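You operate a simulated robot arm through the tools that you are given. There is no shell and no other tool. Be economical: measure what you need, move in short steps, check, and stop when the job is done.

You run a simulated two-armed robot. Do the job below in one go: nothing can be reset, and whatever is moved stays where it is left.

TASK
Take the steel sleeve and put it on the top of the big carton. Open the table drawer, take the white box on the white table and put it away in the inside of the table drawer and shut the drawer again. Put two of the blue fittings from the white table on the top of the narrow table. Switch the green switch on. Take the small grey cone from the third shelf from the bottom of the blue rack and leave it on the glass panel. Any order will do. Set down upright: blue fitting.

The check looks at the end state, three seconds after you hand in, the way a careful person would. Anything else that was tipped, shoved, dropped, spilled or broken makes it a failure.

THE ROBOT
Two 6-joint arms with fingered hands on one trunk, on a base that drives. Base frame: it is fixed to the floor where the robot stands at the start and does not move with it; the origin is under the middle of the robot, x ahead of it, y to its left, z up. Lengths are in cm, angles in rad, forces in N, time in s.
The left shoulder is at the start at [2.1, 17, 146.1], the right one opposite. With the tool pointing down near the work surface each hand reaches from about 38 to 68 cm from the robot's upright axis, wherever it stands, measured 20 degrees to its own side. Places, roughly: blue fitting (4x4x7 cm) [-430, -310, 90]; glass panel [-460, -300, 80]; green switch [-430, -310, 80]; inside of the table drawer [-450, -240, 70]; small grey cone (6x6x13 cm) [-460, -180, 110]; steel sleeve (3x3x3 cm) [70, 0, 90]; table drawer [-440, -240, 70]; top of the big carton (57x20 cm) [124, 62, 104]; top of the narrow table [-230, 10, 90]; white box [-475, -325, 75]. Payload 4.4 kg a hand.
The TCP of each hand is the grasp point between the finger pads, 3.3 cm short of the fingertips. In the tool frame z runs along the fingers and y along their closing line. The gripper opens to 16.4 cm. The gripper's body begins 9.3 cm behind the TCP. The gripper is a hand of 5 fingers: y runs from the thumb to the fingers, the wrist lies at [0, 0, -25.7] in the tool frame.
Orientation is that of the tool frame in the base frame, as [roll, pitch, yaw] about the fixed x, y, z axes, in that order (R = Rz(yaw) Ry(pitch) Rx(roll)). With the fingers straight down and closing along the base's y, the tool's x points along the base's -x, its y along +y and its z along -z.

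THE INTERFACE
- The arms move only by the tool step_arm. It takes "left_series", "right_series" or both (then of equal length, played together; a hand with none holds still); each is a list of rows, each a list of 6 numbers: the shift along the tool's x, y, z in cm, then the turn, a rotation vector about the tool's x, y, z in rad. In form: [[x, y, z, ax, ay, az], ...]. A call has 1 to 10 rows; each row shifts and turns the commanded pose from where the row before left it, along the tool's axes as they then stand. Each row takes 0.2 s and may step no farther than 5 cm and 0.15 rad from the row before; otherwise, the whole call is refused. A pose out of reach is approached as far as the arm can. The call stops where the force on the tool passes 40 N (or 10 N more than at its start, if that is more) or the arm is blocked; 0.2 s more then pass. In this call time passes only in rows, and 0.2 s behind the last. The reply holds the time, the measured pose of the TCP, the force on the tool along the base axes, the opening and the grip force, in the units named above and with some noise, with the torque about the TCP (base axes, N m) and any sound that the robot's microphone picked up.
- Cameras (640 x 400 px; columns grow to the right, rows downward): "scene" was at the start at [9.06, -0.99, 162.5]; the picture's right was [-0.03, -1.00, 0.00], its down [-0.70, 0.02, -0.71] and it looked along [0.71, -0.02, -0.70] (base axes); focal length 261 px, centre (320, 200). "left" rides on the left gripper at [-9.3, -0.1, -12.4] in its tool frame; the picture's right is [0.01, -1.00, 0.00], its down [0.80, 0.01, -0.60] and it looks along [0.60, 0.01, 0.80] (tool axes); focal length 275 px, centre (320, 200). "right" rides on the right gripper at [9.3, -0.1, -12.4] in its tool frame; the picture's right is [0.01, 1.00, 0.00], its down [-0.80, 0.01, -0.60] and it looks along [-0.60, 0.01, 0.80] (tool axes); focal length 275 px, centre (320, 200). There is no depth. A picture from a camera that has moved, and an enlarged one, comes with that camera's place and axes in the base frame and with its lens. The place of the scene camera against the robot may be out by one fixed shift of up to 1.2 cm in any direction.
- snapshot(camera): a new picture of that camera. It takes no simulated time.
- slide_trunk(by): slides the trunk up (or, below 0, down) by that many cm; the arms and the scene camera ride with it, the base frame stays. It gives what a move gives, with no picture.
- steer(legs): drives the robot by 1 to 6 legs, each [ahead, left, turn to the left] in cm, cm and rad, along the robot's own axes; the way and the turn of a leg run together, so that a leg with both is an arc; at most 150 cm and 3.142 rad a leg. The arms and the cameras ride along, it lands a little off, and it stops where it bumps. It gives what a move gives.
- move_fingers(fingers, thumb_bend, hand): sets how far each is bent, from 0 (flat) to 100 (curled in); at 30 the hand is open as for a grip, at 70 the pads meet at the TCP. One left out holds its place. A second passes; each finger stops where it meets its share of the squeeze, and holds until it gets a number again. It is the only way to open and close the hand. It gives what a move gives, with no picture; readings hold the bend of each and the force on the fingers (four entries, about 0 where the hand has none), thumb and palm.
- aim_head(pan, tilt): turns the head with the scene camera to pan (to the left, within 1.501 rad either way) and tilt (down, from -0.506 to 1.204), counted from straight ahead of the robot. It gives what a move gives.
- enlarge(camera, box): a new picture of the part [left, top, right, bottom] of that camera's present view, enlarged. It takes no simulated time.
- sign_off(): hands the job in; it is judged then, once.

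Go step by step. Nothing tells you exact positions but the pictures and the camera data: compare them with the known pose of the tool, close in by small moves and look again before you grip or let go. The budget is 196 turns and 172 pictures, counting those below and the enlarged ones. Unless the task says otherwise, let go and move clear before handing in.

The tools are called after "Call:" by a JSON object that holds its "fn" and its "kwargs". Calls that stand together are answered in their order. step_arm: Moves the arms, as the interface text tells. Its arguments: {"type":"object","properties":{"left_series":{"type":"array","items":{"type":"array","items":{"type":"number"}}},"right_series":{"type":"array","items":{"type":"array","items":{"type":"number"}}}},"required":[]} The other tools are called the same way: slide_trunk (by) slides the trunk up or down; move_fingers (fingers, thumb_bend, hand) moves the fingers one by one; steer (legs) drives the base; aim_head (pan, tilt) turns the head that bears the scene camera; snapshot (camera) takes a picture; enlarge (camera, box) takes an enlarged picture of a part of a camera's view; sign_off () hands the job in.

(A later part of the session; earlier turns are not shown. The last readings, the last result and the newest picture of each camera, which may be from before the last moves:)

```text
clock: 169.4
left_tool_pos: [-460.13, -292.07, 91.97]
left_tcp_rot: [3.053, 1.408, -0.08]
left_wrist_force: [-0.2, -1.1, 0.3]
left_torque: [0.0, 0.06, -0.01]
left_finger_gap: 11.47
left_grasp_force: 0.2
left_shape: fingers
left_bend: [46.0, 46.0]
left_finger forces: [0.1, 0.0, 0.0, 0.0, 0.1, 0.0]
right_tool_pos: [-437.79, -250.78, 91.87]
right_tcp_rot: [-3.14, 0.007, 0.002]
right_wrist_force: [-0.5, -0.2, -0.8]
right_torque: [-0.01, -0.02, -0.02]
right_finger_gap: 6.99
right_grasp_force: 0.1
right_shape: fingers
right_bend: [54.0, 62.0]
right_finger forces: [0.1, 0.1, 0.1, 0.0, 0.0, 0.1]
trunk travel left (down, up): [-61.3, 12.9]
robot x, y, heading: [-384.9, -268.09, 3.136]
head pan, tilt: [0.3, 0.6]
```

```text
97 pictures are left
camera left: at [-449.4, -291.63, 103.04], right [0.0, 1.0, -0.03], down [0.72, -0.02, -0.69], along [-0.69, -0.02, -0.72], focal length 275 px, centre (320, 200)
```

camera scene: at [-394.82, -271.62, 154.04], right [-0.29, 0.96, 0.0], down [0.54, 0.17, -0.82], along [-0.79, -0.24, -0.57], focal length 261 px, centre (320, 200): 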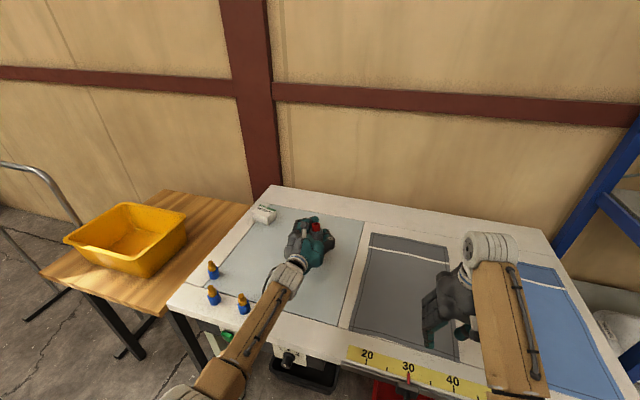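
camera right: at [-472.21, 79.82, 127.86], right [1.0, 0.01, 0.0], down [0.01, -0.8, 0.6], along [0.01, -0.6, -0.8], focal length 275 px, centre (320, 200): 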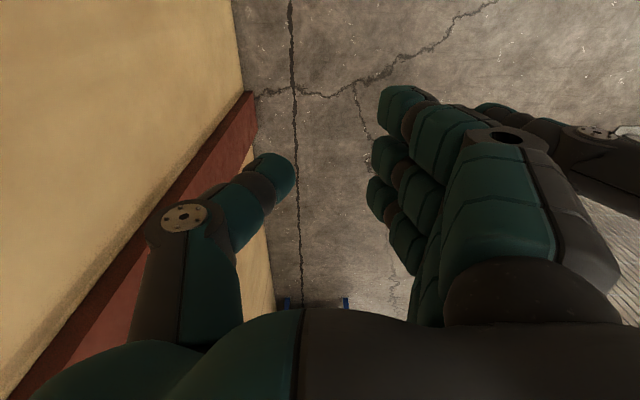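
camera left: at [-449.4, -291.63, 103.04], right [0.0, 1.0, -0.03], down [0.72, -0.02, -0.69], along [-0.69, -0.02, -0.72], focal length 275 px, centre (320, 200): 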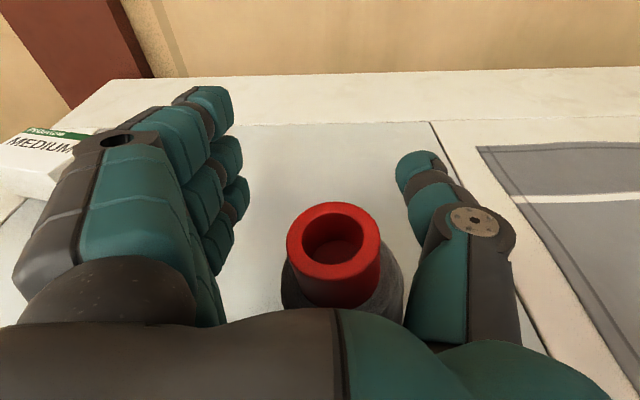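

The cone stands up again between the opened fingers. I centre around it and withdraw straight back.

Call:
{"fn": "step_arm", "kwargs": {"left_series": [[0, -0.8, 0, 0, 0, 0], [0, 0, -2, 0, 0, 0], [0, 0, -2, 0, 0, 0]]}}

Call:
{"fn": "snapshot", "kwargs": {"camera": "left"}}

```text
clock: 170.2
left_tool_pos: [-456.19, -290.9, 92.8]
left_tcp_rot: [3.052, 1.412, -0.08]
left_wrist_force: [-0.2, 0.2, 0.2]
left_torque: [0.01, -0.01, 0.02]
left_finger_gap: 11.45
left_grasp_force: 0.0
left_shape: fingers
left_bend: [46.0, 46.0]
left_finger forces: [0.0, 0.1, 0.0, 0.0, 0.1, 0.0]
right_tool_pos: [-437.77, -250.9, 92.12]
right_tcp_rot: [-3.139, 0.006, 0.003]
right_wrist_force: [-1.0, 0.4, -0.6]
right_torque: [0.02, -0.01, 0.05]
right_finger_gap: 6.96
right_grasp_force: 0.0
right_shape: fingers
right_bend: [54.0, 62.0]
right_finger forces: [0.1, 0.1, 0.0, 0.0, 0.0, 0.1]
trunk travel left (down, up): [-61.3, 12.9]
robot x, y, heading: [-385.05, -268.79, 3.137]
head pan, tilt: [0.3, 0.6]
```

```text
96 pictures are left
camera left: at [-445.37, -290.62, 103.87], right [0.0, 1.0, -0.03], down [0.72, -0.02, -0.69], along [-0.69, -0.02, -0.72], focal length 275 px, centre (320, 200)
```

left: 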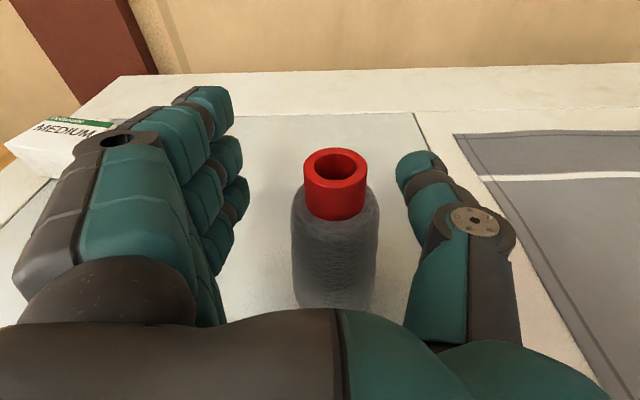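

The cone stands upright on the glass. I withdraw back, up and to the right, away from the fittings.

Call:
{"fn": "step_arm", "kwargs": {"left_series": [[0, 0, -4, 0, 0, 0], [-2, -1.5, -4, 0, 0, 0], [-3, -1.5, -3, 0, 0, 0], [-3, -1, -3, 0, 0, 0], [-4, 0, -1, 0, 0, 0], [-4, 0, 0, 0, 0, 0]]}}

Call:
{"fn": "aim_head", "kwargs": {"pan": 0.4, "tilt": 0.8}}

Call:
{"fn": "snapshot", "kwargs": {"camera": "scene"}}

```text
clock: 171.7
left_tool_pos: [-443.32, -290.11, 109.59]
left_tcp_rot: [2.419, 1.343, -0.704]
left_wrist_force: [0.4, 0.2, -0.1]
left_torque: [0.0, 0.01, 0.03]
left_finger_gap: 11.48
left_grasp_force: 0.1
left_shape: fingers
left_bend: [46.0, 46.0]
left_finger forces: [0.0, 0.0, 0.0, 0.0, 0.0, 0.0]
right_tool_pos: [-437.88, -250.77, 92.02]
right_tcp_rot: [-3.14, 0.005, 0.002]
right_wrist_force: [-0.4, 0.2, -0.3]
right_torque: [0.03, -0.03, 0.0]
right_finger_gap: 6.95
right_grasp_force: 0.0
right_shape: fingers
right_bend: [54.0, 62.0]
right_finger forces: [0.0, 0.1, 0.1, 0.0, 0.1, 0.0]
trunk travel left (down, up): [-61.3, 12.9]
robot x, y, heading: [-385.15, -268.27, 3.136]
head pan, tilt: [0.3, 0.6]
stopped in row 6 (left hand): the arm was blocked; the commanded pose is now the measured one
```

```text
clock: 172.4
left_tool_pos: [-443.29, -290.1, 109.48]
left_tcp_rot: [2.423, 1.341, -0.701]
left_wrist_force: [0.2, 1.0, 0.3]
left_torque: [0.02, -0.01, -0.03]
left_finger_gap: 11.47
left_grasp_force: 0.1
left_shape: fingers
left_bend: [46.0, 46.0]
left_finger forces: [0.1, 0.0, 0.1, 0.0, 0.1, 0.0]
right_tool_pos: [-437.87, -250.76, 91.96]
right_tcp_rot: [-3.14, 0.005, 0.002]
right_wrist_force: [-0.5, 0.0, -0.2]
right_torque: [0.02, -0.01, -0.01]
right_finger_gap: 6.94
right_grasp_force: 0.0
right_shape: fingers
right_bend: [54.0, 62.0]
right_finger forces: [0.1, 0.0, 0.1, 0.0, 0.1, 0.0]
trunk travel left (down, up): [-61.3, 12.9]
robot x, y, heading: [-384.99, -268.53, 3.138]
head pan, tilt: [0.4, 0.799]
```

```text
95 pictures are left
camera scene: at [-393.8, -272.13, 152.36], right [-0.39, 0.92, 0.0], down [0.66, 0.28, -0.7], along [-0.64, -0.27, -0.72], focal length 261 px, centre (320, 200)
```

scene: 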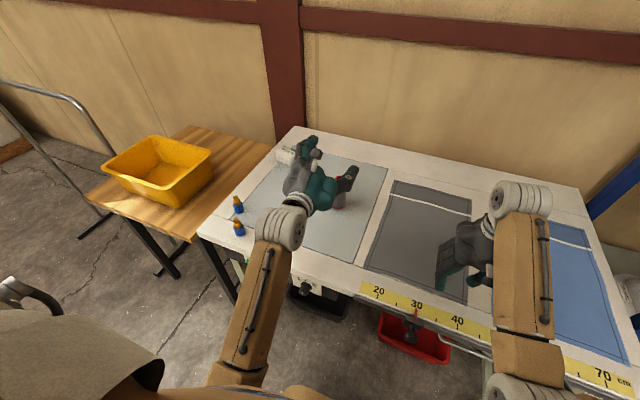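

I back off 20 cm for a free view of everything on the table.

Call:
{"fn": "steer", "kwargs": {"legs": [[-20, 0, 0]]}}

Call:
{"fn": "aim_head", "kwargs": {"pan": 0.4, "tilt": 0.7}}

Call:
{"fn": "enlarge", "kwargs": {"camera": "scene", "box": [160, 120, 440, 320]}}

```text
clock: 174.0
left_tool_pos: [-423.13, -290.19, 109.69]
left_tcp_rot: [2.424, 1.342, -0.701]
left_wrist_force: [0.4, 0.8, 0.2]
left_torque: [-0.02, 0.01, 0.05]
left_finger_gap: 11.49
left_grasp_force: 0.0
left_shape: fingers
left_bend: [46.0, 46.0]
left_finger forces: [0.0, 0.0, 0.1, 0.0, 0.0, 0.1]
right_tool_pos: [-417.66, -250.91, 92.03]
right_tcp_rot: [-3.14, 0.006, 0.001]
right_wrist_force: [-0.5, 0.6, -0.1]
right_torque: [-0.01, 0.06, 0.01]
right_finger_gap: 6.97
right_grasp_force: 0.1
right_shape: fingers
right_bend: [54.0, 62.0]
right_finger forces: [0.0, 0.0, 0.0, 0.0, 0.0, 0.0]
trunk travel left (down, up): [-61.3, 12.9]
robot x, y, heading: [-364.79, -268.19, 3.139]
head pan, tilt: [0.4, 0.799]
```

```text
clock: 174.7
left_tool_pos: [-423.19, -290.1, 109.41]
left_tcp_rot: [2.425, 1.339, -0.7]
left_wrist_force: [-0.1, -0.1, 0.3]
left_torque: [-0.03, 0.0, -0.01]
left_finger_gap: 11.49
left_grasp_force: 0.2
left_shape: fingers
left_bend: [46.0, 46.0]
left_finger forces: [0.0, 0.0, 0.0, 0.1, 0.0, 0.0]
right_tool_pos: [-417.66, -250.88, 92.04]
right_tcp_rot: [-3.141, 0.006, 0.001]
right_wrist_force: [0.2, -0.3, -0.2]
right_torque: [0.01, 0.01, -0.02]
right_finger_gap: 6.97
right_grasp_force: 0.1
right_shape: fingers
right_bend: [54.0, 62.0]
right_finger forces: [0.0, 0.0, 0.1, 0.0, 0.0, 0.0]
trunk travel left (down, up): [-61.3, 12.9]
robot x, y, heading: [-364.48, -268.48, 3.137]
head pan, tilt: [0.4, 0.7]
```

```text
2.00 times, centred on (300, 220) of scene
camera zoom: at [-374.04, -272.35, 153.17], right [-0.39, 0.92, 0.0], down [0.59, 0.25, -0.76], along [-0.7, -0.3, -0.64], focal length 522 px, centre (360, 160)
```

zoom: 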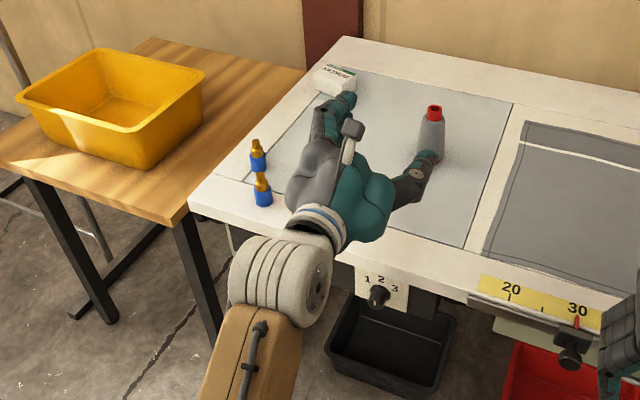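

The cone is done. Next the drawer: I back off, lower the trunk and look at its handle.

Call:
{"fn": "steer", "kwargs": {"legs": [[-25, 0, 0]]}}

Call:
{"fn": "slide_trunk", "kwargs": {"by": -20}}

Call:
{"fn": "aim_head", "kwargs": {"pan": -0.1, "tilt": 0.55}}

Call:
{"fn": "snapshot", "kwargs": {"camera": "scene"}}

Call:
{"fn": "enlarge", "kwargs": {"camera": "scene", "box": [100, 140, 460, 365]}}

```text
clock: 176.5
left_tool_pos: [-398.27, -290.23, 109.54]
left_tcp_rot: [2.42, 1.342, -0.706]
left_wrist_force: [0.3, 0.0, 0.0]
left_torque: [-0.01, 0.03, 0.02]
left_finger_gap: 11.48
left_grasp_force: 0.1
left_shape: fingers
left_bend: [46.0, 46.0]
left_finger forces: [0.0, 0.0, 0.0, 0.0, 0.0, 0.0]
right_tool_pos: [-392.58, -250.82, 92.08]
right_tcp_rot: [-3.14, 0.006, 0.001]
right_wrist_force: [0.3, 0.2, 0.3]
right_torque: [0.01, 0.05, -0.02]
right_finger_gap: 6.98
right_grasp_force: 0.0
right_shape: fingers
right_bend: [54.0, 62.0]
right_finger forces: [0.1, 0.0, 0.0, 0.1, 0.0, 0.0]
trunk travel left (down, up): [-61.3, 12.9]
robot x, y, heading: [-340.3, -268.19, 3.137]
head pan, tilt: [0.4, 0.7]
```

```text
clock: 178.7
left_tool_pos: [-398.35, -290.18, 89.62]
left_tcp_rot: [2.415, 1.34, -0.708]
left_wrist_force: [0.5, 0.3, -0.6]
left_torque: [0.0, -0.04, 0.02]
left_finger_gap: 11.5
left_grasp_force: 0.0
left_shape: fingers
left_bend: [46.0, 46.0]
left_finger forces: [0.0, 0.1, 0.0, 0.0, 0.1, 0.0]
right_tool_pos: [-391.99, -250.8, 70.11]
right_tcp_rot: [-3.141, -0.027, 0.001]
right_wrist_force: [0.4, -0.6, -0.3]
right_torque: [0.02, -0.01, -0.02]
right_finger_gap: 6.95
right_grasp_force: 0.1
right_shape: fingers
right_bend: [54.0, 62.0]
right_finger forces: [0.0, 0.1, 0.0, 0.0, 0.0, 0.0]
trunk travel left (down, up): [-41.3, 32.9]
robot x, y, heading: [-339.78, -268.62, 3.143]
head pan, tilt: [0.4, 0.7]
```

```text
clock: 179.6
left_tool_pos: [-398.38, -290.27, 89.65]
left_tcp_rot: [2.416, 1.34, -0.712]
left_wrist_force: [0.2, -0.1, 0.2]
left_torque: [0.0, 0.01, 0.0]
left_finger_gap: 11.48
left_grasp_force: 0.1
left_shape: fingers
left_bend: [46.0, 46.0]
left_finger forces: [0.0, 0.1, 0.0, 0.1, 0.1, 0.0]
right_tool_pos: [-392.07, -250.95, 70.06]
right_tcp_rot: [-3.14, -0.028, 0.001]
right_wrist_force: [-0.4, -0.5, 0.3]
right_torque: [-0.02, 0.01, 0.02]
right_finger_gap: 6.96
right_grasp_force: 0.1
right_shape: fingers
right_bend: [54.0, 62.0]
right_finger forces: [0.0, 0.0, 0.0, 0.0, 0.0, 0.0]
trunk travel left (down, up): [-41.3, 32.9]
robot x, y, heading: [-340.1, -268.14, 3.139]
head pan, tilt: [-0.099, 0.55]
```

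```text
93 pictures are left
camera scene: at [-351.92, -268.22, 134.42], right [0.1, 0.99, 0.0], down [0.52, -0.05, -0.85], along [-0.85, 0.09, -0.52], focal length 261 px, centre (320, 200)
```

scene: 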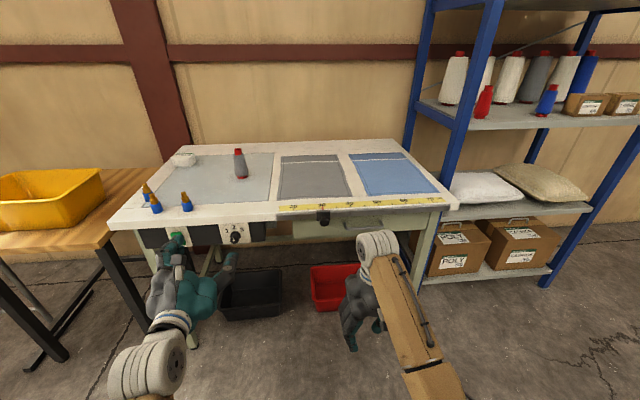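

```text
1.78 times, centred on (280, 252) of scene
camera zoom: at [-351.92, -268.22, 134.42], right [0.1, 0.99, 0.0], down [0.52, -0.05, -0.85], along [-0.85, 0.09, -0.52], focal length 464 px, centre (391, 107)
```

zoom: 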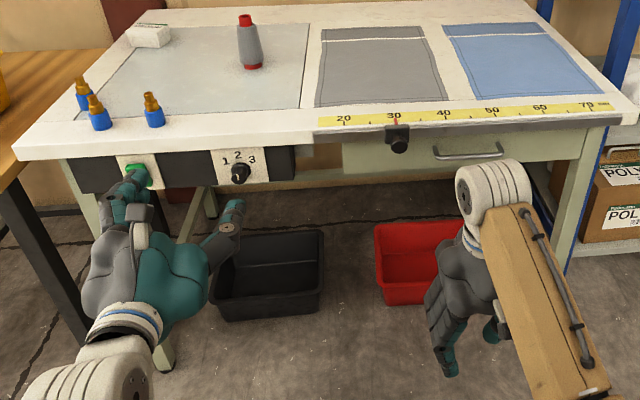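

The drawer has a bow handle; a black clamp hangs on the ruler rail. I zoom in on both.

Call:
{"fn": "enlarge", "kwargs": {"camera": "scene", "box": [270, 180, 460, 260]}}

Call:
{"fn": "enlarge", "kwargs": {"camera": "scene", "box": [110, 140, 290, 260]}}

```text
3.37 times, centred on (365, 220) of scene
camera zoom: at [-351.92, -268.22, 134.42], right [0.1, 0.99, 0.0], down [0.52, -0.05, -0.85], along [-0.85, 0.09, -0.52], focal length 880 px, centre (168, 133)
```

zoom: 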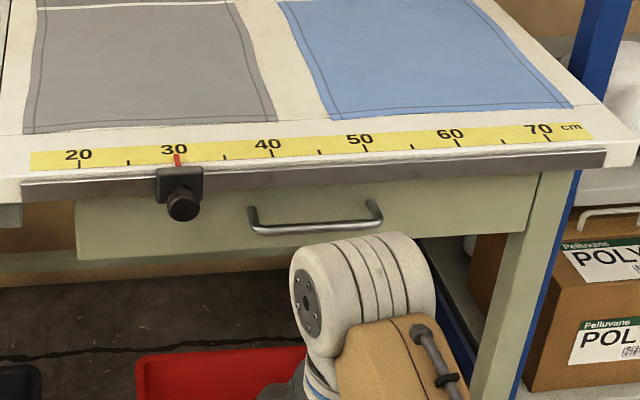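

```text
3.33 times, centred on (200, 200) of scene
camera zoom: at [-351.92, -268.22, 134.42], right [0.1, 0.99, 0.0], down [0.52, -0.05, -0.85], along [-0.85, 0.09, -0.52], focal length 871 px, centre (720, 200)
```

zoom: 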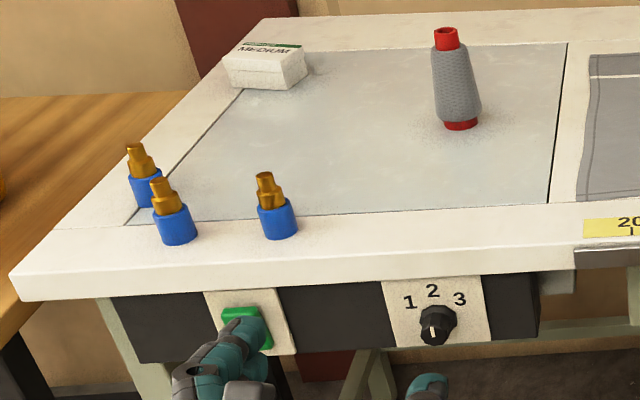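

The handle bar is at about (-427, -243.5, 75.5), slightly under the table's edge. I pitch the right hand to point forward for it.

Call:
{"fn": "step_arm", "kwargs": {"right_series": [[-4, 0, -2, 0, 0, 0], [-4, 0, -2, 0, -0.1, 0], [0, 0, 0, 0, -0.15, 0], [0, 0, 0, 0, -0.15, 0], [0, 0, 0, 0, -0.15, 0], [0, 0, 0, 0, -0.15, 0], [0, 0, 0, 0, -0.15, 0], [0, 0, 0, 0, -0.15, 0], [0, 0, 0, 0, -0.15, 0], [0, 0, 0, 0, -0.15, 0]]}}

Call:
{"fn": "step_arm", "kwargs": {"right_series": [[0, 0, 0, 0, -0.15, 0], [0, 0, 0, 0, -0.12, 0], [0, 0, 0, 0, 0, 0.14], [0, 0, 0, 0, 0, 0.14], [0, 0, 0, 0, 0, 0.14], [0, 0, 0, 0, 0, 0.14]]}}

Call:
{"fn": "snapshot", "kwargs": {"camera": "right"}}

Call:
{"fn": "snapshot", "kwargs": {"camera": "scene"}}

```text
clock: 181.8
left_tool_pos: [-398.34, -290.21, 89.39]
left_tcp_rot: [2.419, 1.339, -0.706]
left_wrist_force: [-0.2, -0.1, -0.8]
left_torque: [0.03, -0.02, 0.01]
left_finger_gap: 11.51
left_grasp_force: 0.0
left_shape: fingers
left_bend: [46.0, 46.0]
left_finger forces: [0.0, 0.1, 0.1, 0.1, 0.0, 0.0]
right_tool_pos: [-400.84, -249.38, 74.46]
right_tcp_rot: [-2.949, 1.283, 0.193]
right_wrist_force: [0.6, -0.5, 0.0]
right_torque: [0.01, 0.01, -0.02]
right_finger_gap: 6.95
right_grasp_force: 0.0
right_shape: fingers
right_bend: [54.0, 62.0]
right_finger forces: [0.1, 0.0, 0.1, 0.0, 0.1, 0.1]
trunk travel left (down, up): [-41.3, 32.9]
robot x, y, heading: [-339.68, -268.52, 3.138]
head pan, tilt: [-0.099, 0.55]
```

```text
clock: 183.2
left_tool_pos: [-398.42, -290.21, 89.49]
left_tcp_rot: [2.418, 1.34, -0.709]
left_wrist_force: [-0.2, 0.1, 0.4]
left_torque: [0.01, -0.01, -0.03]
left_finger_gap: 11.53
left_grasp_force: 0.0
left_shape: fingers
left_bend: [46.0, 46.0]
left_finger forces: [0.0, 0.0, 0.0, 0.0, 0.1, 0.1]
right_tool_pos: [-400.45, -249.45, 73.59]
right_tcp_rot: [1.753, 1.025, -1.432]
right_wrist_force: [-0.2, 1.2, 0.1]
right_torque: [-0.01, 0.02, -0.02]
right_finger_gap: 6.97
right_grasp_force: 0.0
right_shape: fingers
right_bend: [54.0, 62.0]
right_finger forces: [0.0, 0.1, 0.0, 0.0, 0.1, 0.0]
right hand out of reach, approached as far as the arm can: row 2
trunk travel left (down, up): [-41.3, 32.9]
robot x, y, heading: [-339.94, -268.0, 3.138]
head pan, tilt: [-0.099, 0.55]
```

```text
89 pictures are left
camera right: at [-387.5, -254.41, 66.83], right [-0.06, -0.86, 0.5], down [0.54, 0.39, 0.75], along [-0.84, 0.32, 0.44], focal length 275 px, centre (320, 200)
```

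right: 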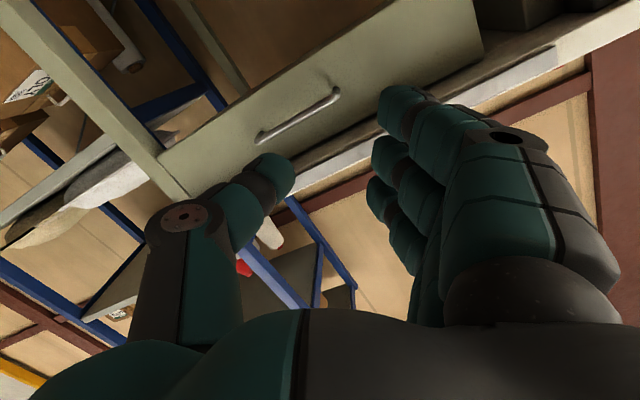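

```text
88 pictures are left
camera scene: at [-351.9, -268.21, 134.43], right [0.1, 0.99, 0.0], down [0.52, -0.05, -0.85], along [-0.85, 0.09, -0.52], focal length 261 px, centre (320, 200)
```

scene: 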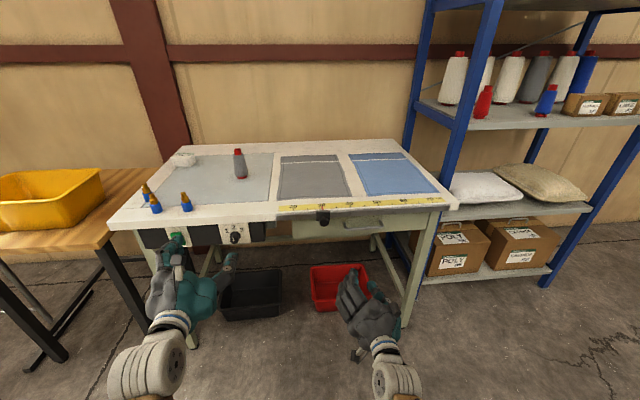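

The camera now shows the drawer's handle from below. I roll 1.03 rad more so the fingers close vertically.

Call:
{"fn": "step_arm", "kwargs": {"right_series": [[0, 0, 0, 0, 0, 0.147], [0, 0, 0, 0, 0, 0.147], [0, 0, 0, 0, 0, 0.147], [0, 0, 0, 0, 0, 0.147], [0, 0, 0, 0, 0, 0.147], [0, 0, 0, 0, 0, 0.147], [0, 0, 0, 0, 0, 0.147]]}}

Call:
{"fn": "move_fingers", "kwargs": {"hand": "right", "fingers": 60, "thumb_bend": 58}}

Call:
{"fn": "snapshot", "kwargs": {"camera": "right"}}

```text
clock: 184.8
left_tool_pos: [-398.4, -290.17, 89.57]
left_tcp_rot: [2.414, 1.34, -0.71]
left_wrist_force: [-0.7, -0.1, -0.1]
left_torque: [0.0, -0.01, -0.01]
left_finger_gap: 11.52
left_grasp_force: 0.0
left_shape: fingers
left_bend: [46.0, 46.0]
left_finger forces: [0.0, 0.0, 0.1, 0.0, 0.0, 0.0]
right_tool_pos: [-400.22, -249.51, 73.35]
right_tcp_rot: [1.67, 0.007, -1.592]
right_wrist_force: [-0.8, -0.6, 0.1]
right_torque: [-0.03, 0.01, 0.0]
right_finger_gap: 6.96
right_grasp_force: 0.1
right_shape: fingers
right_bend: [54.0, 62.0]
right_finger forces: [0.0, 0.0, 0.1, 0.0, 0.0, 0.0]
trunk travel left (down, up): [-41.3, 32.9]
robot x, y, heading: [-339.9, -268.51, 3.137]
head pan, tilt: [-0.099, 0.55]
```

```text
clock: 185.8
left_tool_pos: [-398.42, -290.19, 89.49]
left_tcp_rot: [2.415, 1.341, -0.71]
left_wrist_force: [0.2, 0.5, 0.2]
left_torque: [0.02, 0.0, -0.02]
left_finger_gap: 11.49
left_grasp_force: 0.2
left_shape: fingers
left_bend: [46.0, 46.0]
left_finger forces: [0.0, 0.0, 0.1, 0.0, 0.0, 0.0]
right_tool_pos: [-400.24, -249.39, 73.18]
right_tcp_rot: [1.672, 0.007, -1.593]
right_wrist_force: [-0.2, 0.1, 0.4]
right_torque: [-0.01, 0.02, -0.03]
right_finger_gap: 6.74
right_grasp_force: 0.1
right_shape: fingers
right_bend: [60.0, 57.0]
right_finger forces: [0.0, 0.0, 0.0, 0.1, 0.0, 0.1]
trunk travel left (down, up): [-41.3, 32.9]
robot x, y, heading: [-339.47, -268.48, 3.132]
head pan, tilt: [-0.099, 0.55]
```

```text
87 pictures are left
camera right: at [-388.11, -258.94, 74.34], right [-0.1, -0.02, 0.99], down [0.61, 0.79, 0.08], along [-0.78, 0.62, -0.07], focal length 275 px, centre (320, 200)
```

right: 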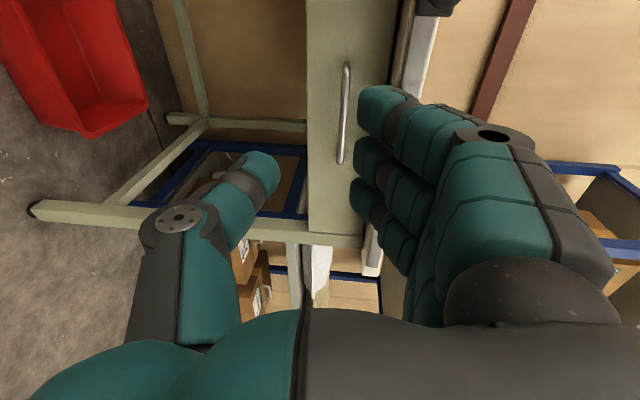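

The bar is at about (-427, -244, 74). I align the hand and drive 15 cm ahead.

Call:
{"fn": "step_arm", "kwargs": {"right_series": [[-3, 0.8, 0, 0, 0, 0], [-2.5, 0.3, 0, 0, 0, 0]]}}

Call:
{"fn": "steer", "kwargs": {"legs": [[15, 0, 0]]}}

Call:
{"fn": "snapshot", "kwargs": {"camera": "right"}}

```text
clock: 186.4
left_tool_pos: [-398.32, -290.17, 89.39]
left_tcp_rot: [2.415, 1.34, -0.71]
left_wrist_force: [0.4, -0.5, 0.7]
left_torque: [0.01, 0.0, -0.01]
left_finger_gap: 11.49
left_grasp_force: 0.1
left_shape: fingers
left_bend: [46.0, 46.0]
left_finger forces: [0.0, 0.1, 0.0, 0.0, 0.0, 0.0]
right_tool_pos: [-400.21, -244.72, 74.25]
right_tcp_rot: [1.671, -0.016, -1.595]
right_wrist_force: [0.6, -0.6, 0.3]
right_torque: [0.05, -0.01, -0.02]
right_finger_gap: 6.75
right_grasp_force: 0.0
right_shape: fingers
right_bend: [60.0, 57.0]
right_finger forces: [0.0, 0.0, 0.0, 0.0, 0.0, 0.0]
trunk travel left (down, up): [-41.3, 32.9]
robot x, y, heading: [-340.1, -268.38, 3.142]
head pan, tilt: [-0.099, 0.55]
```

```text
clock: 187.8
left_tool_pos: [-413.47, -290.16, 89.37]
left_tcp_rot: [2.42, 1.339, -0.707]
left_wrist_force: [-0.6, 0.4, 0.3]
left_torque: [0.02, 0.01, 0.02]
left_finger_gap: 11.49
left_grasp_force: 0.0
left_shape: fingers
left_bend: [46.0, 46.0]
left_finger forces: [0.0, 0.0, 0.0, 0.1, 0.0, 0.0]
right_tool_pos: [-415.36, -244.68, 74.38]
right_tcp_rot: [1.672, -0.014, -1.595]
right_wrist_force: [-0.5, 0.0, 0.8]
right_torque: [0.0, 0.01, 0.01]
right_finger_gap: 6.74
right_grasp_force: 0.0
right_shape: fingers
right_bend: [60.0, 57.0]
right_finger forces: [0.0, 0.0, 0.0, 0.0, 0.0, 0.0]
trunk travel left (down, up): [-41.3, 32.9]
robot x, y, heading: [-355.45, -268.41, 3.14]
head pan, tilt: [-0.099, 0.55]
```

```text
86 pictures are left
camera right: at [-403.29, -254.19, 75.58], right [-0.1, 0.0, 0.99], down [0.61, 0.79, 0.06], along [-0.78, 0.62, -0.08], focal length 275 px, centre (320, 200)
```

right: 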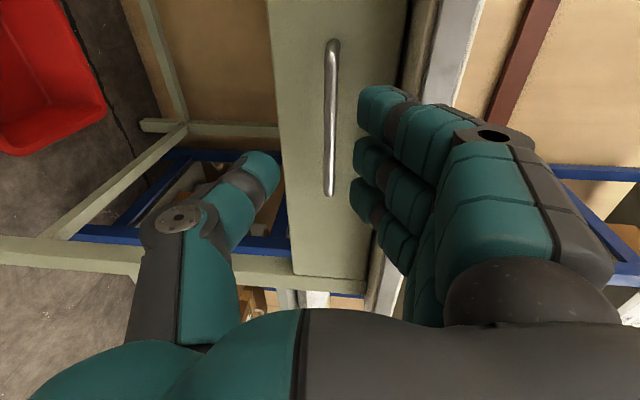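

The bar is 23 cm ahead of the camera, at x≈-426, z≈74.2. I move forward to it in two steps, then check.

Call:
{"fn": "step_arm", "kwargs": {"right_series": [[0, 0.4, 3, 0, 0, 0], [0, 0.3, 3, 0, 0, 0], [0, 0.3, 3, 0, 0, 0], [0, 0.1, 1.2, 0, 0, 0]]}}

Call:
{"fn": "snapshot", "kwargs": {"camera": "right"}}

```text
clock: 188.8
left_tool_pos: [-413.52, -290.2, 89.52]
left_tcp_rot: [2.416, 1.339, -0.71]
left_wrist_force: [-0.5, -0.3, -0.7]
left_torque: [-0.04, -0.01, -0.01]
left_finger_gap: 11.52
left_grasp_force: 0.0
left_shape: fingers
left_bend: [46.0, 46.0]
left_finger forces: [0.1, 0.1, 0.0, 0.0, 0.0, 0.1]
right_tool_pos: [-425.58, -244.59, 74.36]
right_tcp_rot: [1.673, -0.014, -1.593]
right_wrist_force: [-0.1, 0.0, 0.5]
right_torque: [0.01, 0.0, 0.01]
right_finger_gap: 6.77
right_grasp_force: 0.0
right_shape: fingers
right_bend: [60.0, 57.0]
right_finger forces: [0.0, 0.0, 0.0, 0.1, 0.1, 0.0]
trunk travel left (down, up): [-41.3, 32.9]
robot x, y, heading: [-354.76, -268.54, 3.14]
head pan, tilt: [-0.099, 0.55]
```

```text
85 pictures are left
camera right: at [-413.51, -253.98, 75.73], right [-0.1, 0.0, 0.99], down [0.61, 0.79, 0.06], along [-0.78, 0.62, -0.08], focal length 275 px, centre (320, 200)
```

right: 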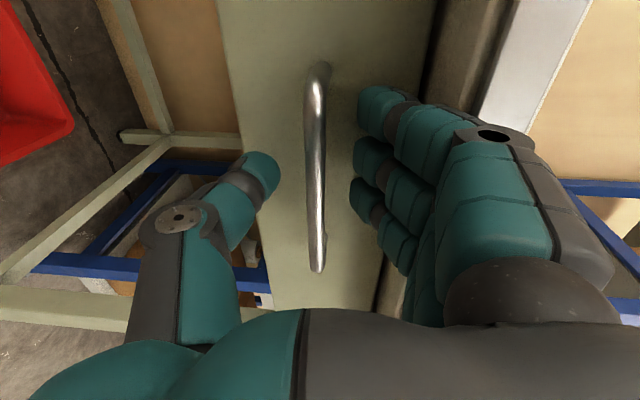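

The bar is right at the grasp point. I advance 0.8 cm and close.

Call:
{"fn": "step_arm", "kwargs": {"right_series": [[0, 0.05, 0.8, 0, 0, 0]]}}

Call:
{"fn": "move_fingers", "kwargs": {"hand": "right", "fingers": 82, "thumb_bend": 75}}

Call:
{"fn": "snapshot", "kwargs": {"camera": "right"}}

```text
clock: 189.2
left_tool_pos: [-413.38, -290.28, 89.45]
left_tcp_rot: [2.414, 1.34, -0.709]
left_wrist_force: [0.1, 0.5, -0.2]
left_torque: [-0.02, -0.01, -0.04]
left_finger_gap: 11.48
left_grasp_force: 0.0
left_shape: fingers
left_bend: [46.0, 46.0]
left_finger forces: [0.0, 0.1, 0.0, 0.0, 0.0, 0.0]
right_tool_pos: [-426.2, -244.49, 74.41]
right_tcp_rot: [1.673, -0.014, -1.594]
right_wrist_force: [0.0, -0.4, -0.9]
right_torque: [0.04, 0.02, 0.01]
right_finger_gap: 6.75
right_grasp_force: 0.8
right_shape: fingers
right_bend: [60.0, 57.0]
right_finger forces: [1.5, 0.0, 0.0, 0.0, 0.1, 0.0]
trunk travel left (down, up): [-41.3, 32.9]
robot x, y, heading: [-355.15, -268.31, 3.134]
head pan, tilt: [-0.099, 0.55]
```

```text
clock: 190.2
left_tool_pos: [-413.21, -290.16, 89.6]
left_tcp_rot: [2.408, 1.34, -0.717]
left_wrist_force: [-0.1, -1.2, 0.2]
left_torque: [-0.01, -0.02, 0.0]
left_finger_gap: 11.47
left_grasp_force: 0.1
left_shape: fingers
left_bend: [46.0, 46.0]
left_finger forces: [0.0, 0.0, 0.0, 0.0, 0.0, 0.1]
right_tool_pos: [-426.26, -244.51, 75.15]
right_tcp_rot: [1.66, -0.015, -1.592]
right_wrist_force: [-0.7, 12.2, 28.7]
right_torque: [-0.16, 0.23, 0.24]
right_finger_gap: 3.15
right_grasp_force: 29.2
right_shape: fingers
right_bend: [79.0, 71.0]
right_finger forces: [21.8, 2.2, 5.4, 13.8, 15.6, 0.0]
trunk travel left (down, up): [-41.3, 32.9]
robot x, y, heading: [-354.99, -268.18, 3.138]
head pan, tilt: [-0.099, 0.55]
```

```text
84 pictures are left
camera right: at [-414.17, -253.96, 76.33], right [-0.09, 0.0, 1.0], down [0.61, 0.79, 0.05], along [-0.78, 0.62, -0.07], focal length 275 px, centre (320, 200)
```

right: 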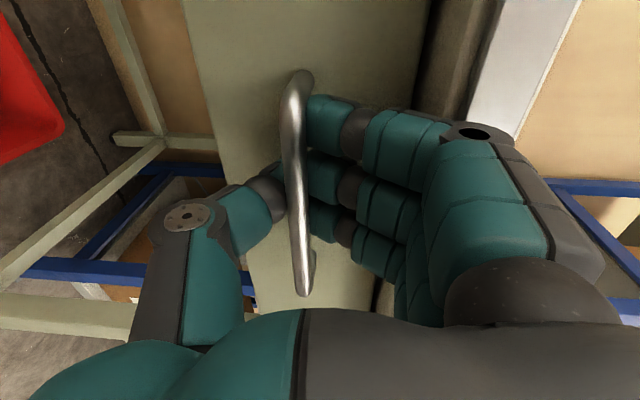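

The fingers are hooked behind the bar. I relieve the vertical load and pull back by driving.

Call:
{"fn": "step_arm", "kwargs": {"right_series": [[0, 0.4, 0, 0, 0, 0]]}}

Call:
{"fn": "steer", "kwargs": {"legs": [[-6, 0, 0]]}}

Call:
{"fn": "snapshot", "kwargs": {"camera": "right"}}

Call:
{"fn": "snapshot", "kwargs": {"camera": "scene"}}

```text
clock: 190.6
left_tool_pos: [-413.24, -290.23, 89.59]
left_tcp_rot: [2.41, 1.342, -0.717]
left_wrist_force: [-0.2, -0.2, -0.1]
left_torque: [0.0, 0.03, 0.0]
left_finger_gap: 11.5
left_grasp_force: 0.1
left_shape: fingers
left_bend: [46.0, 46.0]
left_finger forces: [0.1, 0.0, 0.1, 0.0, 0.1, 0.0]
right_tool_pos: [-426.28, -244.48, 75.2]
right_tcp_rot: [1.665, -0.014, -1.592]
right_wrist_force: [-0.2, 9.7, 22.6]
right_torque: [-0.14, 0.2, 0.3]
right_finger_gap: 3.19
right_grasp_force: 29.3
right_shape: fingers
right_bend: [79.0, 71.0]
right_finger forces: [19.7, 2.1, 5.3, 13.7, 17.9, 0.0]
trunk travel left (down, up): [-41.3, 32.9]
robot x, y, heading: [-355.25, -268.37, 3.141]
head pan, tilt: [-0.099, 0.55]
```

```text
clock: 191.5
left_tool_pos: [-407.19, -290.23, 89.58]
left_tcp_rot: [2.411, 1.344, -0.718]
left_wrist_force: [-0.2, -0.8, 0.3]
left_torque: [-0.03, -0.01, 0.03]
left_finger_gap: 11.5
left_grasp_force: 0.1
left_shape: fingers
left_bend: [46.0, 46.0]
left_finger forces: [0.0, 0.0, 0.0, 0.1, 0.1, 0.0]
right_tool_pos: [-420.13, -244.52, 75.22]
right_tcp_rot: [1.665, -0.014, -1.595]
right_wrist_force: [0.9, 4.0, 21.5]
right_torque: [-0.06, 0.16, 0.34]
right_finger_gap: 3.15
right_grasp_force: 29.1
right_shape: fingers
right_bend: [80.0, 71.0]
right_finger forces: [17.2, 2.1, 5.4, 14.1, 19.4, 0.1]
trunk travel left (down, up): [-41.3, 32.9]
robot x, y, heading: [-349.31, -268.43, 3.139]
head pan, tilt: [-0.099, 0.55]
```

```text
83 pictures are left
camera right: at [-408.08, -253.95, 76.43], right [-0.09, 0.0, 1.0], down [0.61, 0.79, 0.06], along [-0.78, 0.62, -0.08], focal length 275 px, centre (320, 200)
```

right: 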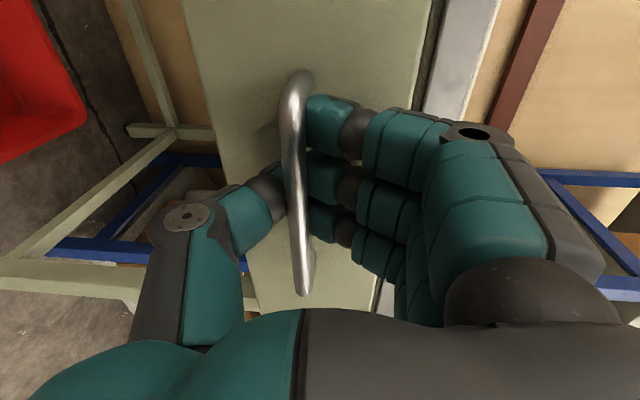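

```text
82 pictures are left
camera scene: at [-360.64, -268.22, 134.46], right [0.1, 0.99, 0.0], down [0.52, -0.05, -0.85], along [-0.85, 0.09, -0.52], focal length 261 px, centre (320, 200)
```

scene: 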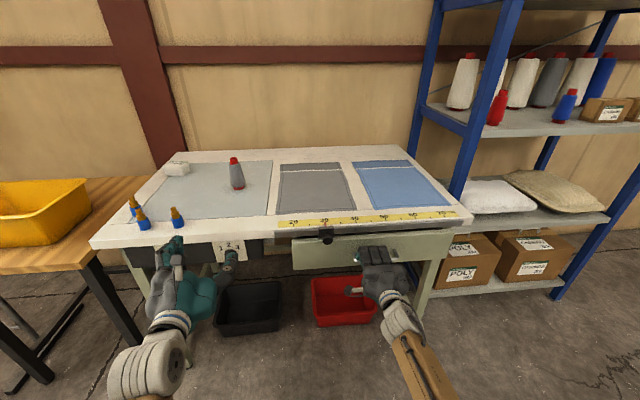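

The drawer follows. I pull another 18 cm.

Call:
{"fn": "steer", "kwargs": {"legs": [[-18, 0, 0]]}}

Call:
{"fn": "snapshot", "kwargs": {"camera": "scene"}}

```text
clock: 193.1
left_tool_pos: [-388.87, -290.23, 89.68]
left_tcp_rot: [2.406, 1.341, -0.72]
left_wrist_force: [0.5, 0.0, -0.6]
left_torque: [0.02, -0.02, -0.01]
left_finger_gap: 11.46
left_grasp_force: 0.0
left_shape: fingers
left_bend: [46.0, 46.0]
left_finger forces: [0.0, 0.0, 0.0, 0.0, 0.0, 0.1]
right_tool_pos: [-401.71, -244.48, 75.3]
right_tcp_rot: [1.666, -0.013, -1.592]
right_wrist_force: [0.5, 20.9, 21.6]
right_torque: [0.01, 0.13, 0.24]
right_finger_gap: 3.16
right_grasp_force: 34.2
right_shape: fingers
right_bend: [80.0, 71.0]
right_finger forces: [22.8, 2.2, 5.3, 13.8, 22.8, 0.1]
trunk travel left (down, up): [-41.3, 32.9]
robot x, y, heading: [-330.57, -268.23, 3.139]
head pan, tilt: [-0.099, 0.55]
```

```text
81 pictures are left
camera scene: at [-342.32, -268.13, 134.46], right [0.1, 0.99, 0.0], down [0.52, -0.05, -0.85], along [-0.85, 0.09, -0.52], focal length 261 px, centre (320, 200)
```

scene: 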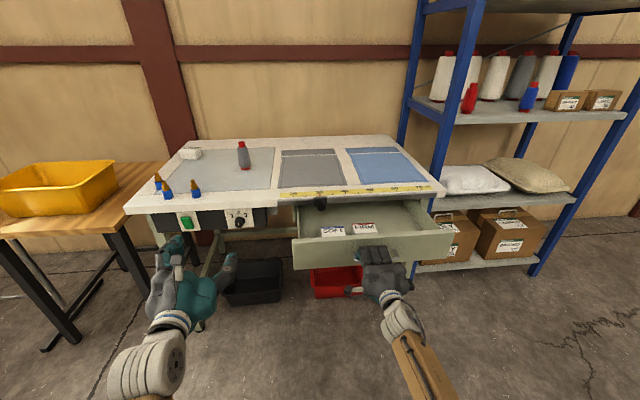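

The drawer is open about 24 cm, with two small boxes inside. I release the handle and withdraw the right hand.

Call:
{"fn": "move_fingers", "kwargs": {"hand": "right", "fingers": 54, "thumb_bend": 54}}

Call:
{"fn": "step_arm", "kwargs": {"right_series": [[0, 0, -3, 0, 0, 0], [0, 0, -3, 0, 0, 0], [0, 0, -3, 0, 0, 0]]}}

Call:
{"fn": "snapshot", "kwargs": {"camera": "right"}}

Call:
{"fn": "enlarge", "kwargs": {"camera": "scene", "box": [270, 160, 480, 290]}}

```text
clock: 194.1
left_tool_pos: [-389.04, -290.27, 89.44]
left_tcp_rot: [2.412, 1.339, -0.712]
left_wrist_force: [0.4, -0.1, 0.4]
left_torque: [0.01, 0.01, -0.01]
left_finger_gap: 11.5
left_grasp_force: 0.1
left_shape: fingers
left_bend: [46.0, 46.0]
left_finger forces: [0.0, 0.0, 0.0, 0.0, 0.1, 0.0]
right_tool_pos: [-402.08, -244.55, 75.11]
right_tcp_rot: [1.665, -0.014, -1.591]
right_wrist_force: [1.3, 0.8, 0.4]
right_torque: [-0.01, -0.01, 0.01]
right_finger_gap: 8.32
right_grasp_force: 0.1
right_shape: fingers
right_bend: [54.0, 54.0]
right_finger forces: [0.0, 0.0, 0.1, 0.0, 0.1, 0.0]
trunk travel left (down, up): [-41.3, 32.9]
robot x, y, heading: [-330.6, -268.42, 3.143]
head pan, tilt: [-0.099, 0.55]
```

```text
clock: 194.8
left_tool_pos: [-388.98, -290.44, 89.48]
left_tcp_rot: [2.412, 1.337, -0.712]
left_wrist_force: [-0.6, -0.4, -0.1]
left_torque: [-0.02, 0.04, 0.0]
left_finger_gap: 11.47
left_grasp_force: 0.0
left_shape: fingers
left_bend: [46.0, 46.0]
left_finger forces: [0.0, 0.1, 0.0, 0.1, 0.0, 0.0]
right_tool_pos: [-392.98, -244.59, 75.84]
right_tcp_rot: [1.666, -0.014, -1.591]
right_wrist_force: [1.2, 0.1, -0.1]
right_torque: [-0.03, 0.0, 0.01]
right_finger_gap: 8.32
right_grasp_force: 0.1
right_shape: fingers
right_bend: [54.0, 54.0]
right_finger forces: [0.0, 0.1, 0.0, 0.0, 0.0, 0.0]
trunk travel left (down, up): [-41.3, 32.9]
robot x, y, heading: [-330.41, -268.49, 3.141]
head pan, tilt: [-0.099, 0.55]
```

```text
80 pictures are left
camera right: at [-380.83, -254.17, 77.03], right [-0.1, 0.0, 1.0], down [0.61, 0.79, 0.06], along [-0.78, 0.62, -0.08], focal length 275 px, centre (320, 200)
```

right: 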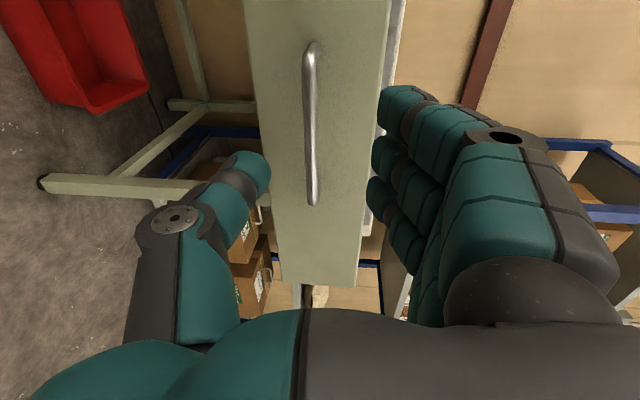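

```text
3.05 times, centred on (375, 225) of scene
camera zoom: at [-342.55, -268.25, 134.43], right [0.1, 0.99, 0.0], down [0.52, -0.05, -0.85], along [-0.85, 0.09, -0.52], focal length 796 px, centre (152, 124)
```

zoom: 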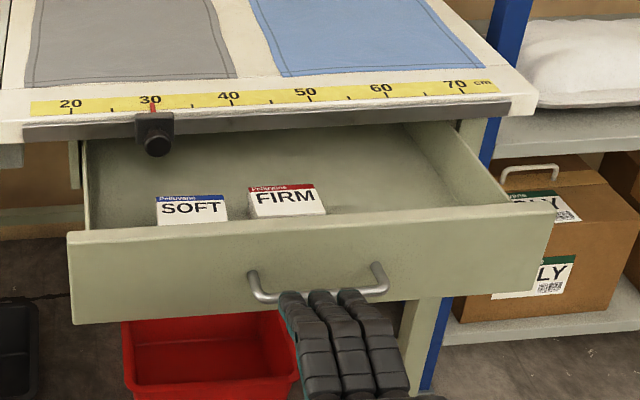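

Inside the drawer there's free room at the right. I leave the right hand rolled for closing later, raise it out of the way, and prepare the left hand (pitched down) for the white box.

Call:
{"fn": "step_arm", "kwargs": {"right_series": [[0, 4, -2, 0, 0, 0], [0, 4, -3, 0, 0, 0], [0, 4, -3, 0, 0, 0], [0, 4, -2, 0, 0, 0], [0, 0, 0, 0, 0, 0]], "left_series": [[-2, 0, 0, 0, 0.15, 0], [-2, 0, 0, 0, 0.15, 0], [0, 0, 0, 0, 0.15, 0], [0, 0, 0, 0, 0.15, 0], [0, 0, 0, 0, 0.15, 0]]}}

Call:
{"fn": "slide_trunk", "kwargs": {"by": 12}}

Call:
{"fn": "snapshot", "kwargs": {"camera": "scene"}}

```text
clock: 196.1
left_tool_pos: [-389.96, -289.71, 93.29]
left_tcp_rot: [2.951, 0.635, -0.109]
left_wrist_force: [-0.2, -0.7, -0.1]
left_torque: [0.04, 0.01, 0.0]
left_finger_gap: 11.46
left_grasp_force: 0.0
left_shape: fingers
left_bend: [46.0, 46.0]
left_finger forces: [0.1, 0.0, 0.1, 0.0, 0.0, 0.0]
right_tool_pos: [-384.6, -244.45, 92.72]
right_tcp_rot: [1.668, -0.014, -1.592]
right_wrist_force: [0.0, -0.3, -0.8]
right_torque: [0.02, 0.01, 0.01]
right_finger_gap: 8.36
right_grasp_force: 0.1
right_shape: fingers
right_bend: [54.0, 54.0]
right_finger forces: [0.1, 0.1, 0.0, 0.0, 0.1, 0.1]
trunk travel left (down, up): [-41.3, 32.9]
robot x, y, heading: [-330.7, -268.4, 3.143]
head pan, tilt: [-0.099, 0.55]
```

```text
clock: 197.6
left_tool_pos: [-390.05, -289.71, 105.3]
left_tcp_rot: [2.951, 0.638, -0.111]
left_wrist_force: [0.1, 0.1, -0.7]
left_torque: [-0.01, -0.01, 0.0]
left_finger_gap: 11.49
left_grasp_force: 0.1
left_shape: fingers
left_bend: [46.0, 46.0]
left_finger forces: [0.0, 0.0, 0.0, 0.0, 0.1, 0.1]
right_tool_pos: [-384.6, -244.61, 104.81]
right_tcp_rot: [1.669, -0.015, -1.592]
right_wrist_force: [-0.5, -0.6, 0.0]
right_torque: [0.0, -0.02, 0.03]
right_finger_gap: 8.38
right_grasp_force: 0.0
right_shape: fingers
right_bend: [54.0, 54.0]
right_finger forces: [0.0, 0.0, 0.0, 0.1, 0.0, 0.0]
trunk travel left (down, up): [-53.3, 20.9]
robot x, y, heading: [-330.37, -268.21, 3.141]
head pan, tilt: [-0.099, 0.55]
```

```text
78 pictures are left
camera scene: at [-341.28, -268.25, 146.47], right [0.1, 0.99, 0.0], down [0.52, -0.05, -0.85], along [-0.85, 0.09, -0.52], focal length 261 px, centre (320, 200)
```

scene: 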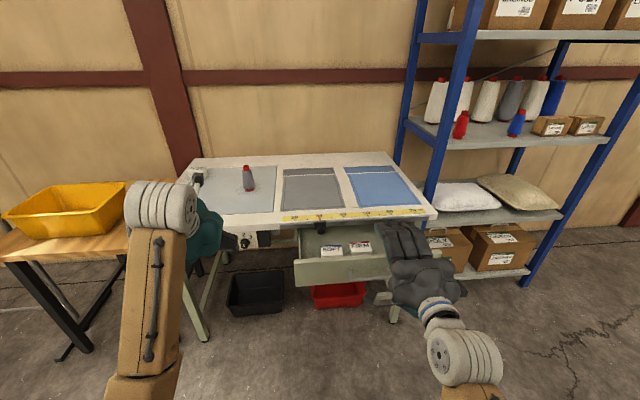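

Now I drive to bring the left hand in front of the white box.

Call:
{"fn": "steer", "kwargs": {"legs": [[0, 30, 0], [45, 0, 0]]}}

Call:
{"fn": "move_fingers", "kwargs": {"hand": "left", "fingers": 30, "thumb_bend": 30}}

Call:
{"fn": "snapshot", "kwargs": {"camera": "left"}}

Call:
{"fn": "snapshot", "kwargs": {"camera": "scene"}}

```text
clock: 202.0
left_tool_pos: [-436.3, -319.58, 105.29]
left_tcp_rot: [2.95, 0.637, -0.116]
left_wrist_force: [-0.1, 0.9, -0.7]
left_torque: [0.02, -0.04, -0.01]
left_finger_gap: 11.52
left_grasp_force: 0.0
left_shape: fingers
left_bend: [46.0, 46.0]
left_finger forces: [0.0, 0.1, 0.0, 0.1, 0.0, 0.0]
right_tool_pos: [-430.58, -274.5, 104.94]
right_tcp_rot: [1.669, -0.014, -1.597]
right_wrist_force: [-0.5, -0.3, 0.0]
right_torque: [-0.03, 0.03, 0.04]
right_finger_gap: 8.37
right_grasp_force: 0.0
right_shape: fingers
right_bend: [54.0, 54.0]
right_finger forces: [0.1, 0.0, 0.0, 0.0, 0.1, 0.0]
trunk travel left (down, up): [-53.3, 20.9]
robot x, y, heading: [-377.0, -298.68, 3.137]
head pan, tilt: [-0.099, 0.55]
```

```text
clock: 203.0
left_tool_pos: [-436.24, -319.5, 105.4]
left_tcp_rot: [2.95, 0.637, -0.116]
left_wrist_force: [0.1, 0.6, 0.1]
left_torque: [0.0, -0.03, 0.01]
left_finger_gap: 17.87
left_grasp_force: 0.1
left_shape: fingers
left_bend: [30.0, 30.0]
left_finger forces: [0.1, 0.0, 0.0, 0.0, 0.1, 0.1]
right_tool_pos: [-430.6, -274.46, 104.72]
right_tcp_rot: [1.667, -0.014, -1.598]
right_wrist_force: [-0.2, 0.1, 0.5]
right_torque: [-0.02, -0.03, 0.03]
right_finger_gap: 8.37
right_grasp_force: 0.1
right_shape: fingers
right_bend: [54.0, 54.0]
right_finger forces: [0.0, 0.0, 0.1, 0.0, 0.1, 0.0]
trunk travel left (down, up): [-53.3, 20.9]
robot x, y, heading: [-376.49, -298.6, 3.132]
head pan, tilt: [-0.099, 0.55]
```

```text
77 pictures are left
camera left: at [-436.07, -317.1, 120.52], right [0.01, 0.99, -0.16], down [1.0, -0.01, 0.0], along [0.0, -0.16, -0.99], focal length 275 px, centre (320, 200)
```

left: 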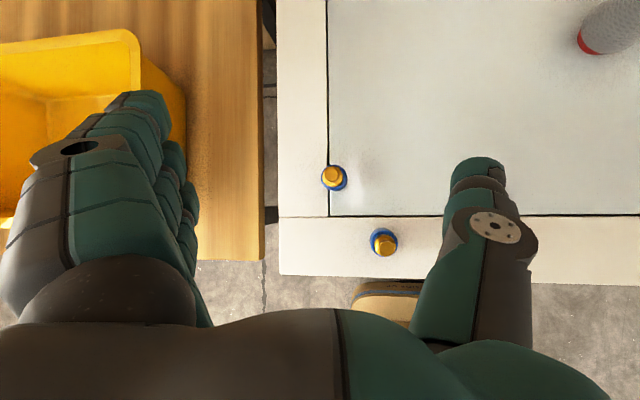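

```text
76 pictures are left
camera scene: at [-387.32, -298.34, 146.48], right [0.11, 0.99, 0.0], down [0.52, -0.06, -0.85], along [-0.85, 0.09, -0.52], focal length 261 px, centre (320, 200)
```

scene: 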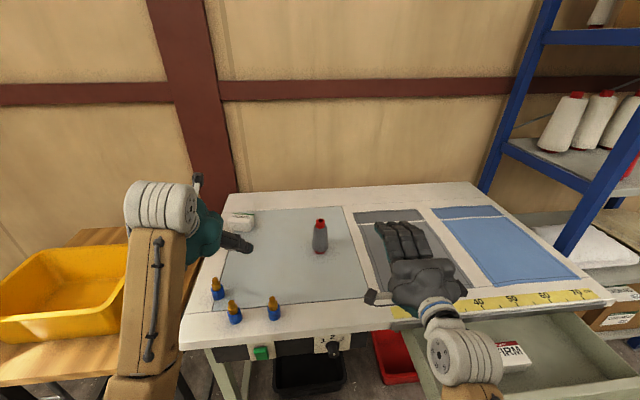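

The two visible fittings are at (-438.7,-320) and (-431.6,-315). I level the hand and advance above the box.

Call:
{"fn": "step_arm", "kwargs": {"left_series": [[0, 0, 0, 0.128, 0, -0.096], [-3.6, 0, 2.7, 0, 0, 0], [-3.6, 0, 2.7, 0, 0, 0]]}}

Call:
{"fn": "steer", "kwargs": {"legs": [[10, 0, 0]]}}

Call:
{"fn": "snapshot", "kwargs": {"camera": "left"}}

```text
refused: row 1 steps farther than a row can; nothing moved
```

```text
clock: 204.1
left_tool_pos: [-446.67, -319.36, 105.18]
left_tcp_rot: [2.953, 0.635, -0.118]
left_wrist_force: [-0.7, -0.3, 0.2]
left_torque: [0.03, -0.02, 0.01]
left_finger_gap: 17.85
left_grasp_force: 0.0
left_shape: fingers
left_bend: [30.0, 30.0]
left_finger forces: [0.1, 0.0, 0.0, 0.0, 0.1, 0.1]
right_tool_pos: [-441.05, -274.38, 104.64]
right_tcp_rot: [1.669, -0.013, -1.597]
right_wrist_force: [-0.6, -0.2, -0.3]
right_torque: [-0.01, 0.02, 0.01]
right_finger_gap: 8.36
right_grasp_force: 0.0
right_shape: fingers
right_bend: [54.0, 54.0]
right_finger forces: [0.1, 0.1, 0.0, 0.0, 0.0, 0.0]
trunk travel left (down, up): [-53.3, 20.9]
robot x, y, heading: [-386.85, -298.51, 3.134]
head pan, tilt: [-0.099, 0.55]
```

```text
75 pictures are left
camera left: at [-446.55, -316.94, 120.41], right [0.01, 0.99, -0.16], down [1.0, -0.01, 0.0], along [0.0, -0.16, -0.99], focal length 275 px, centre (320, 200)
```

left: 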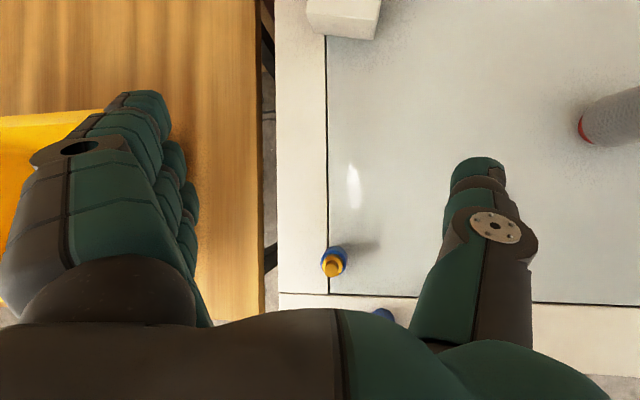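

The box's near edge shows at the top of the picture (x≈-467, centre y≈-319.5). I level and advance above it.

Call:
{"fn": "step_arm", "kwargs": {"left_series": [[0, 0, 0, 0.11, 0, -0.08], [-3.6, 0, 2.7, 0, 0, 0], [-3.6, 0, 2.7, 0, 0, 0], [-3.6, 0, 2.7, 0, 0, 0], [-3.6, 0, 2.7, 0, 0, 0]]}}

Call:
{"fn": "snapshot", "kwargs": {"camera": "left"}}

```text
clock: 205.3
left_tool_pos: [-464.54, -319.4, 105.37]
left_tcp_rot: [3.122, 0.645, -0.017]
left_wrist_force: [-0.1, 1.5, -0.2]
left_torque: [0.0, 0.03, -0.01]
left_finger_gap: 17.89
left_grasp_force: 0.1
left_shape: fingers
left_bend: [30.0, 30.0]
left_finger forces: [0.0, 0.0, 0.0, 0.0, 0.0, 0.1]
right_tool_pos: [-440.93, -274.46, 104.8]
right_tcp_rot: [1.668, -0.014, -1.599]
right_wrist_force: [0.0, 0.3, -0.6]
right_torque: [-0.01, 0.0, 0.02]
right_finger_gap: 8.36
right_grasp_force: 0.0
right_shape: fingers
right_bend: [54.0, 54.0]
right_finger forces: [0.0, 0.1, 0.0, 0.0, 0.0, 0.0]
trunk travel left (down, up): [-53.3, 20.9]
robot x, y, heading: [-386.56, -298.62, 3.138]
head pan, tilt: [-0.099, 0.55]
```

```text
74 pictures are left
camera left: at [-464.55, -319.04, 120.78], right [0.01, 1.0, -0.02], down [1.0, -0.02, 0.0], along [0.0, -0.02, -1.0], focal length 275 px, centre (320, 200)
```

left: 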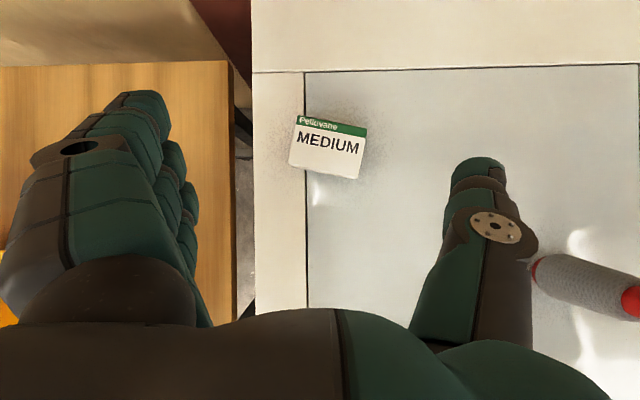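

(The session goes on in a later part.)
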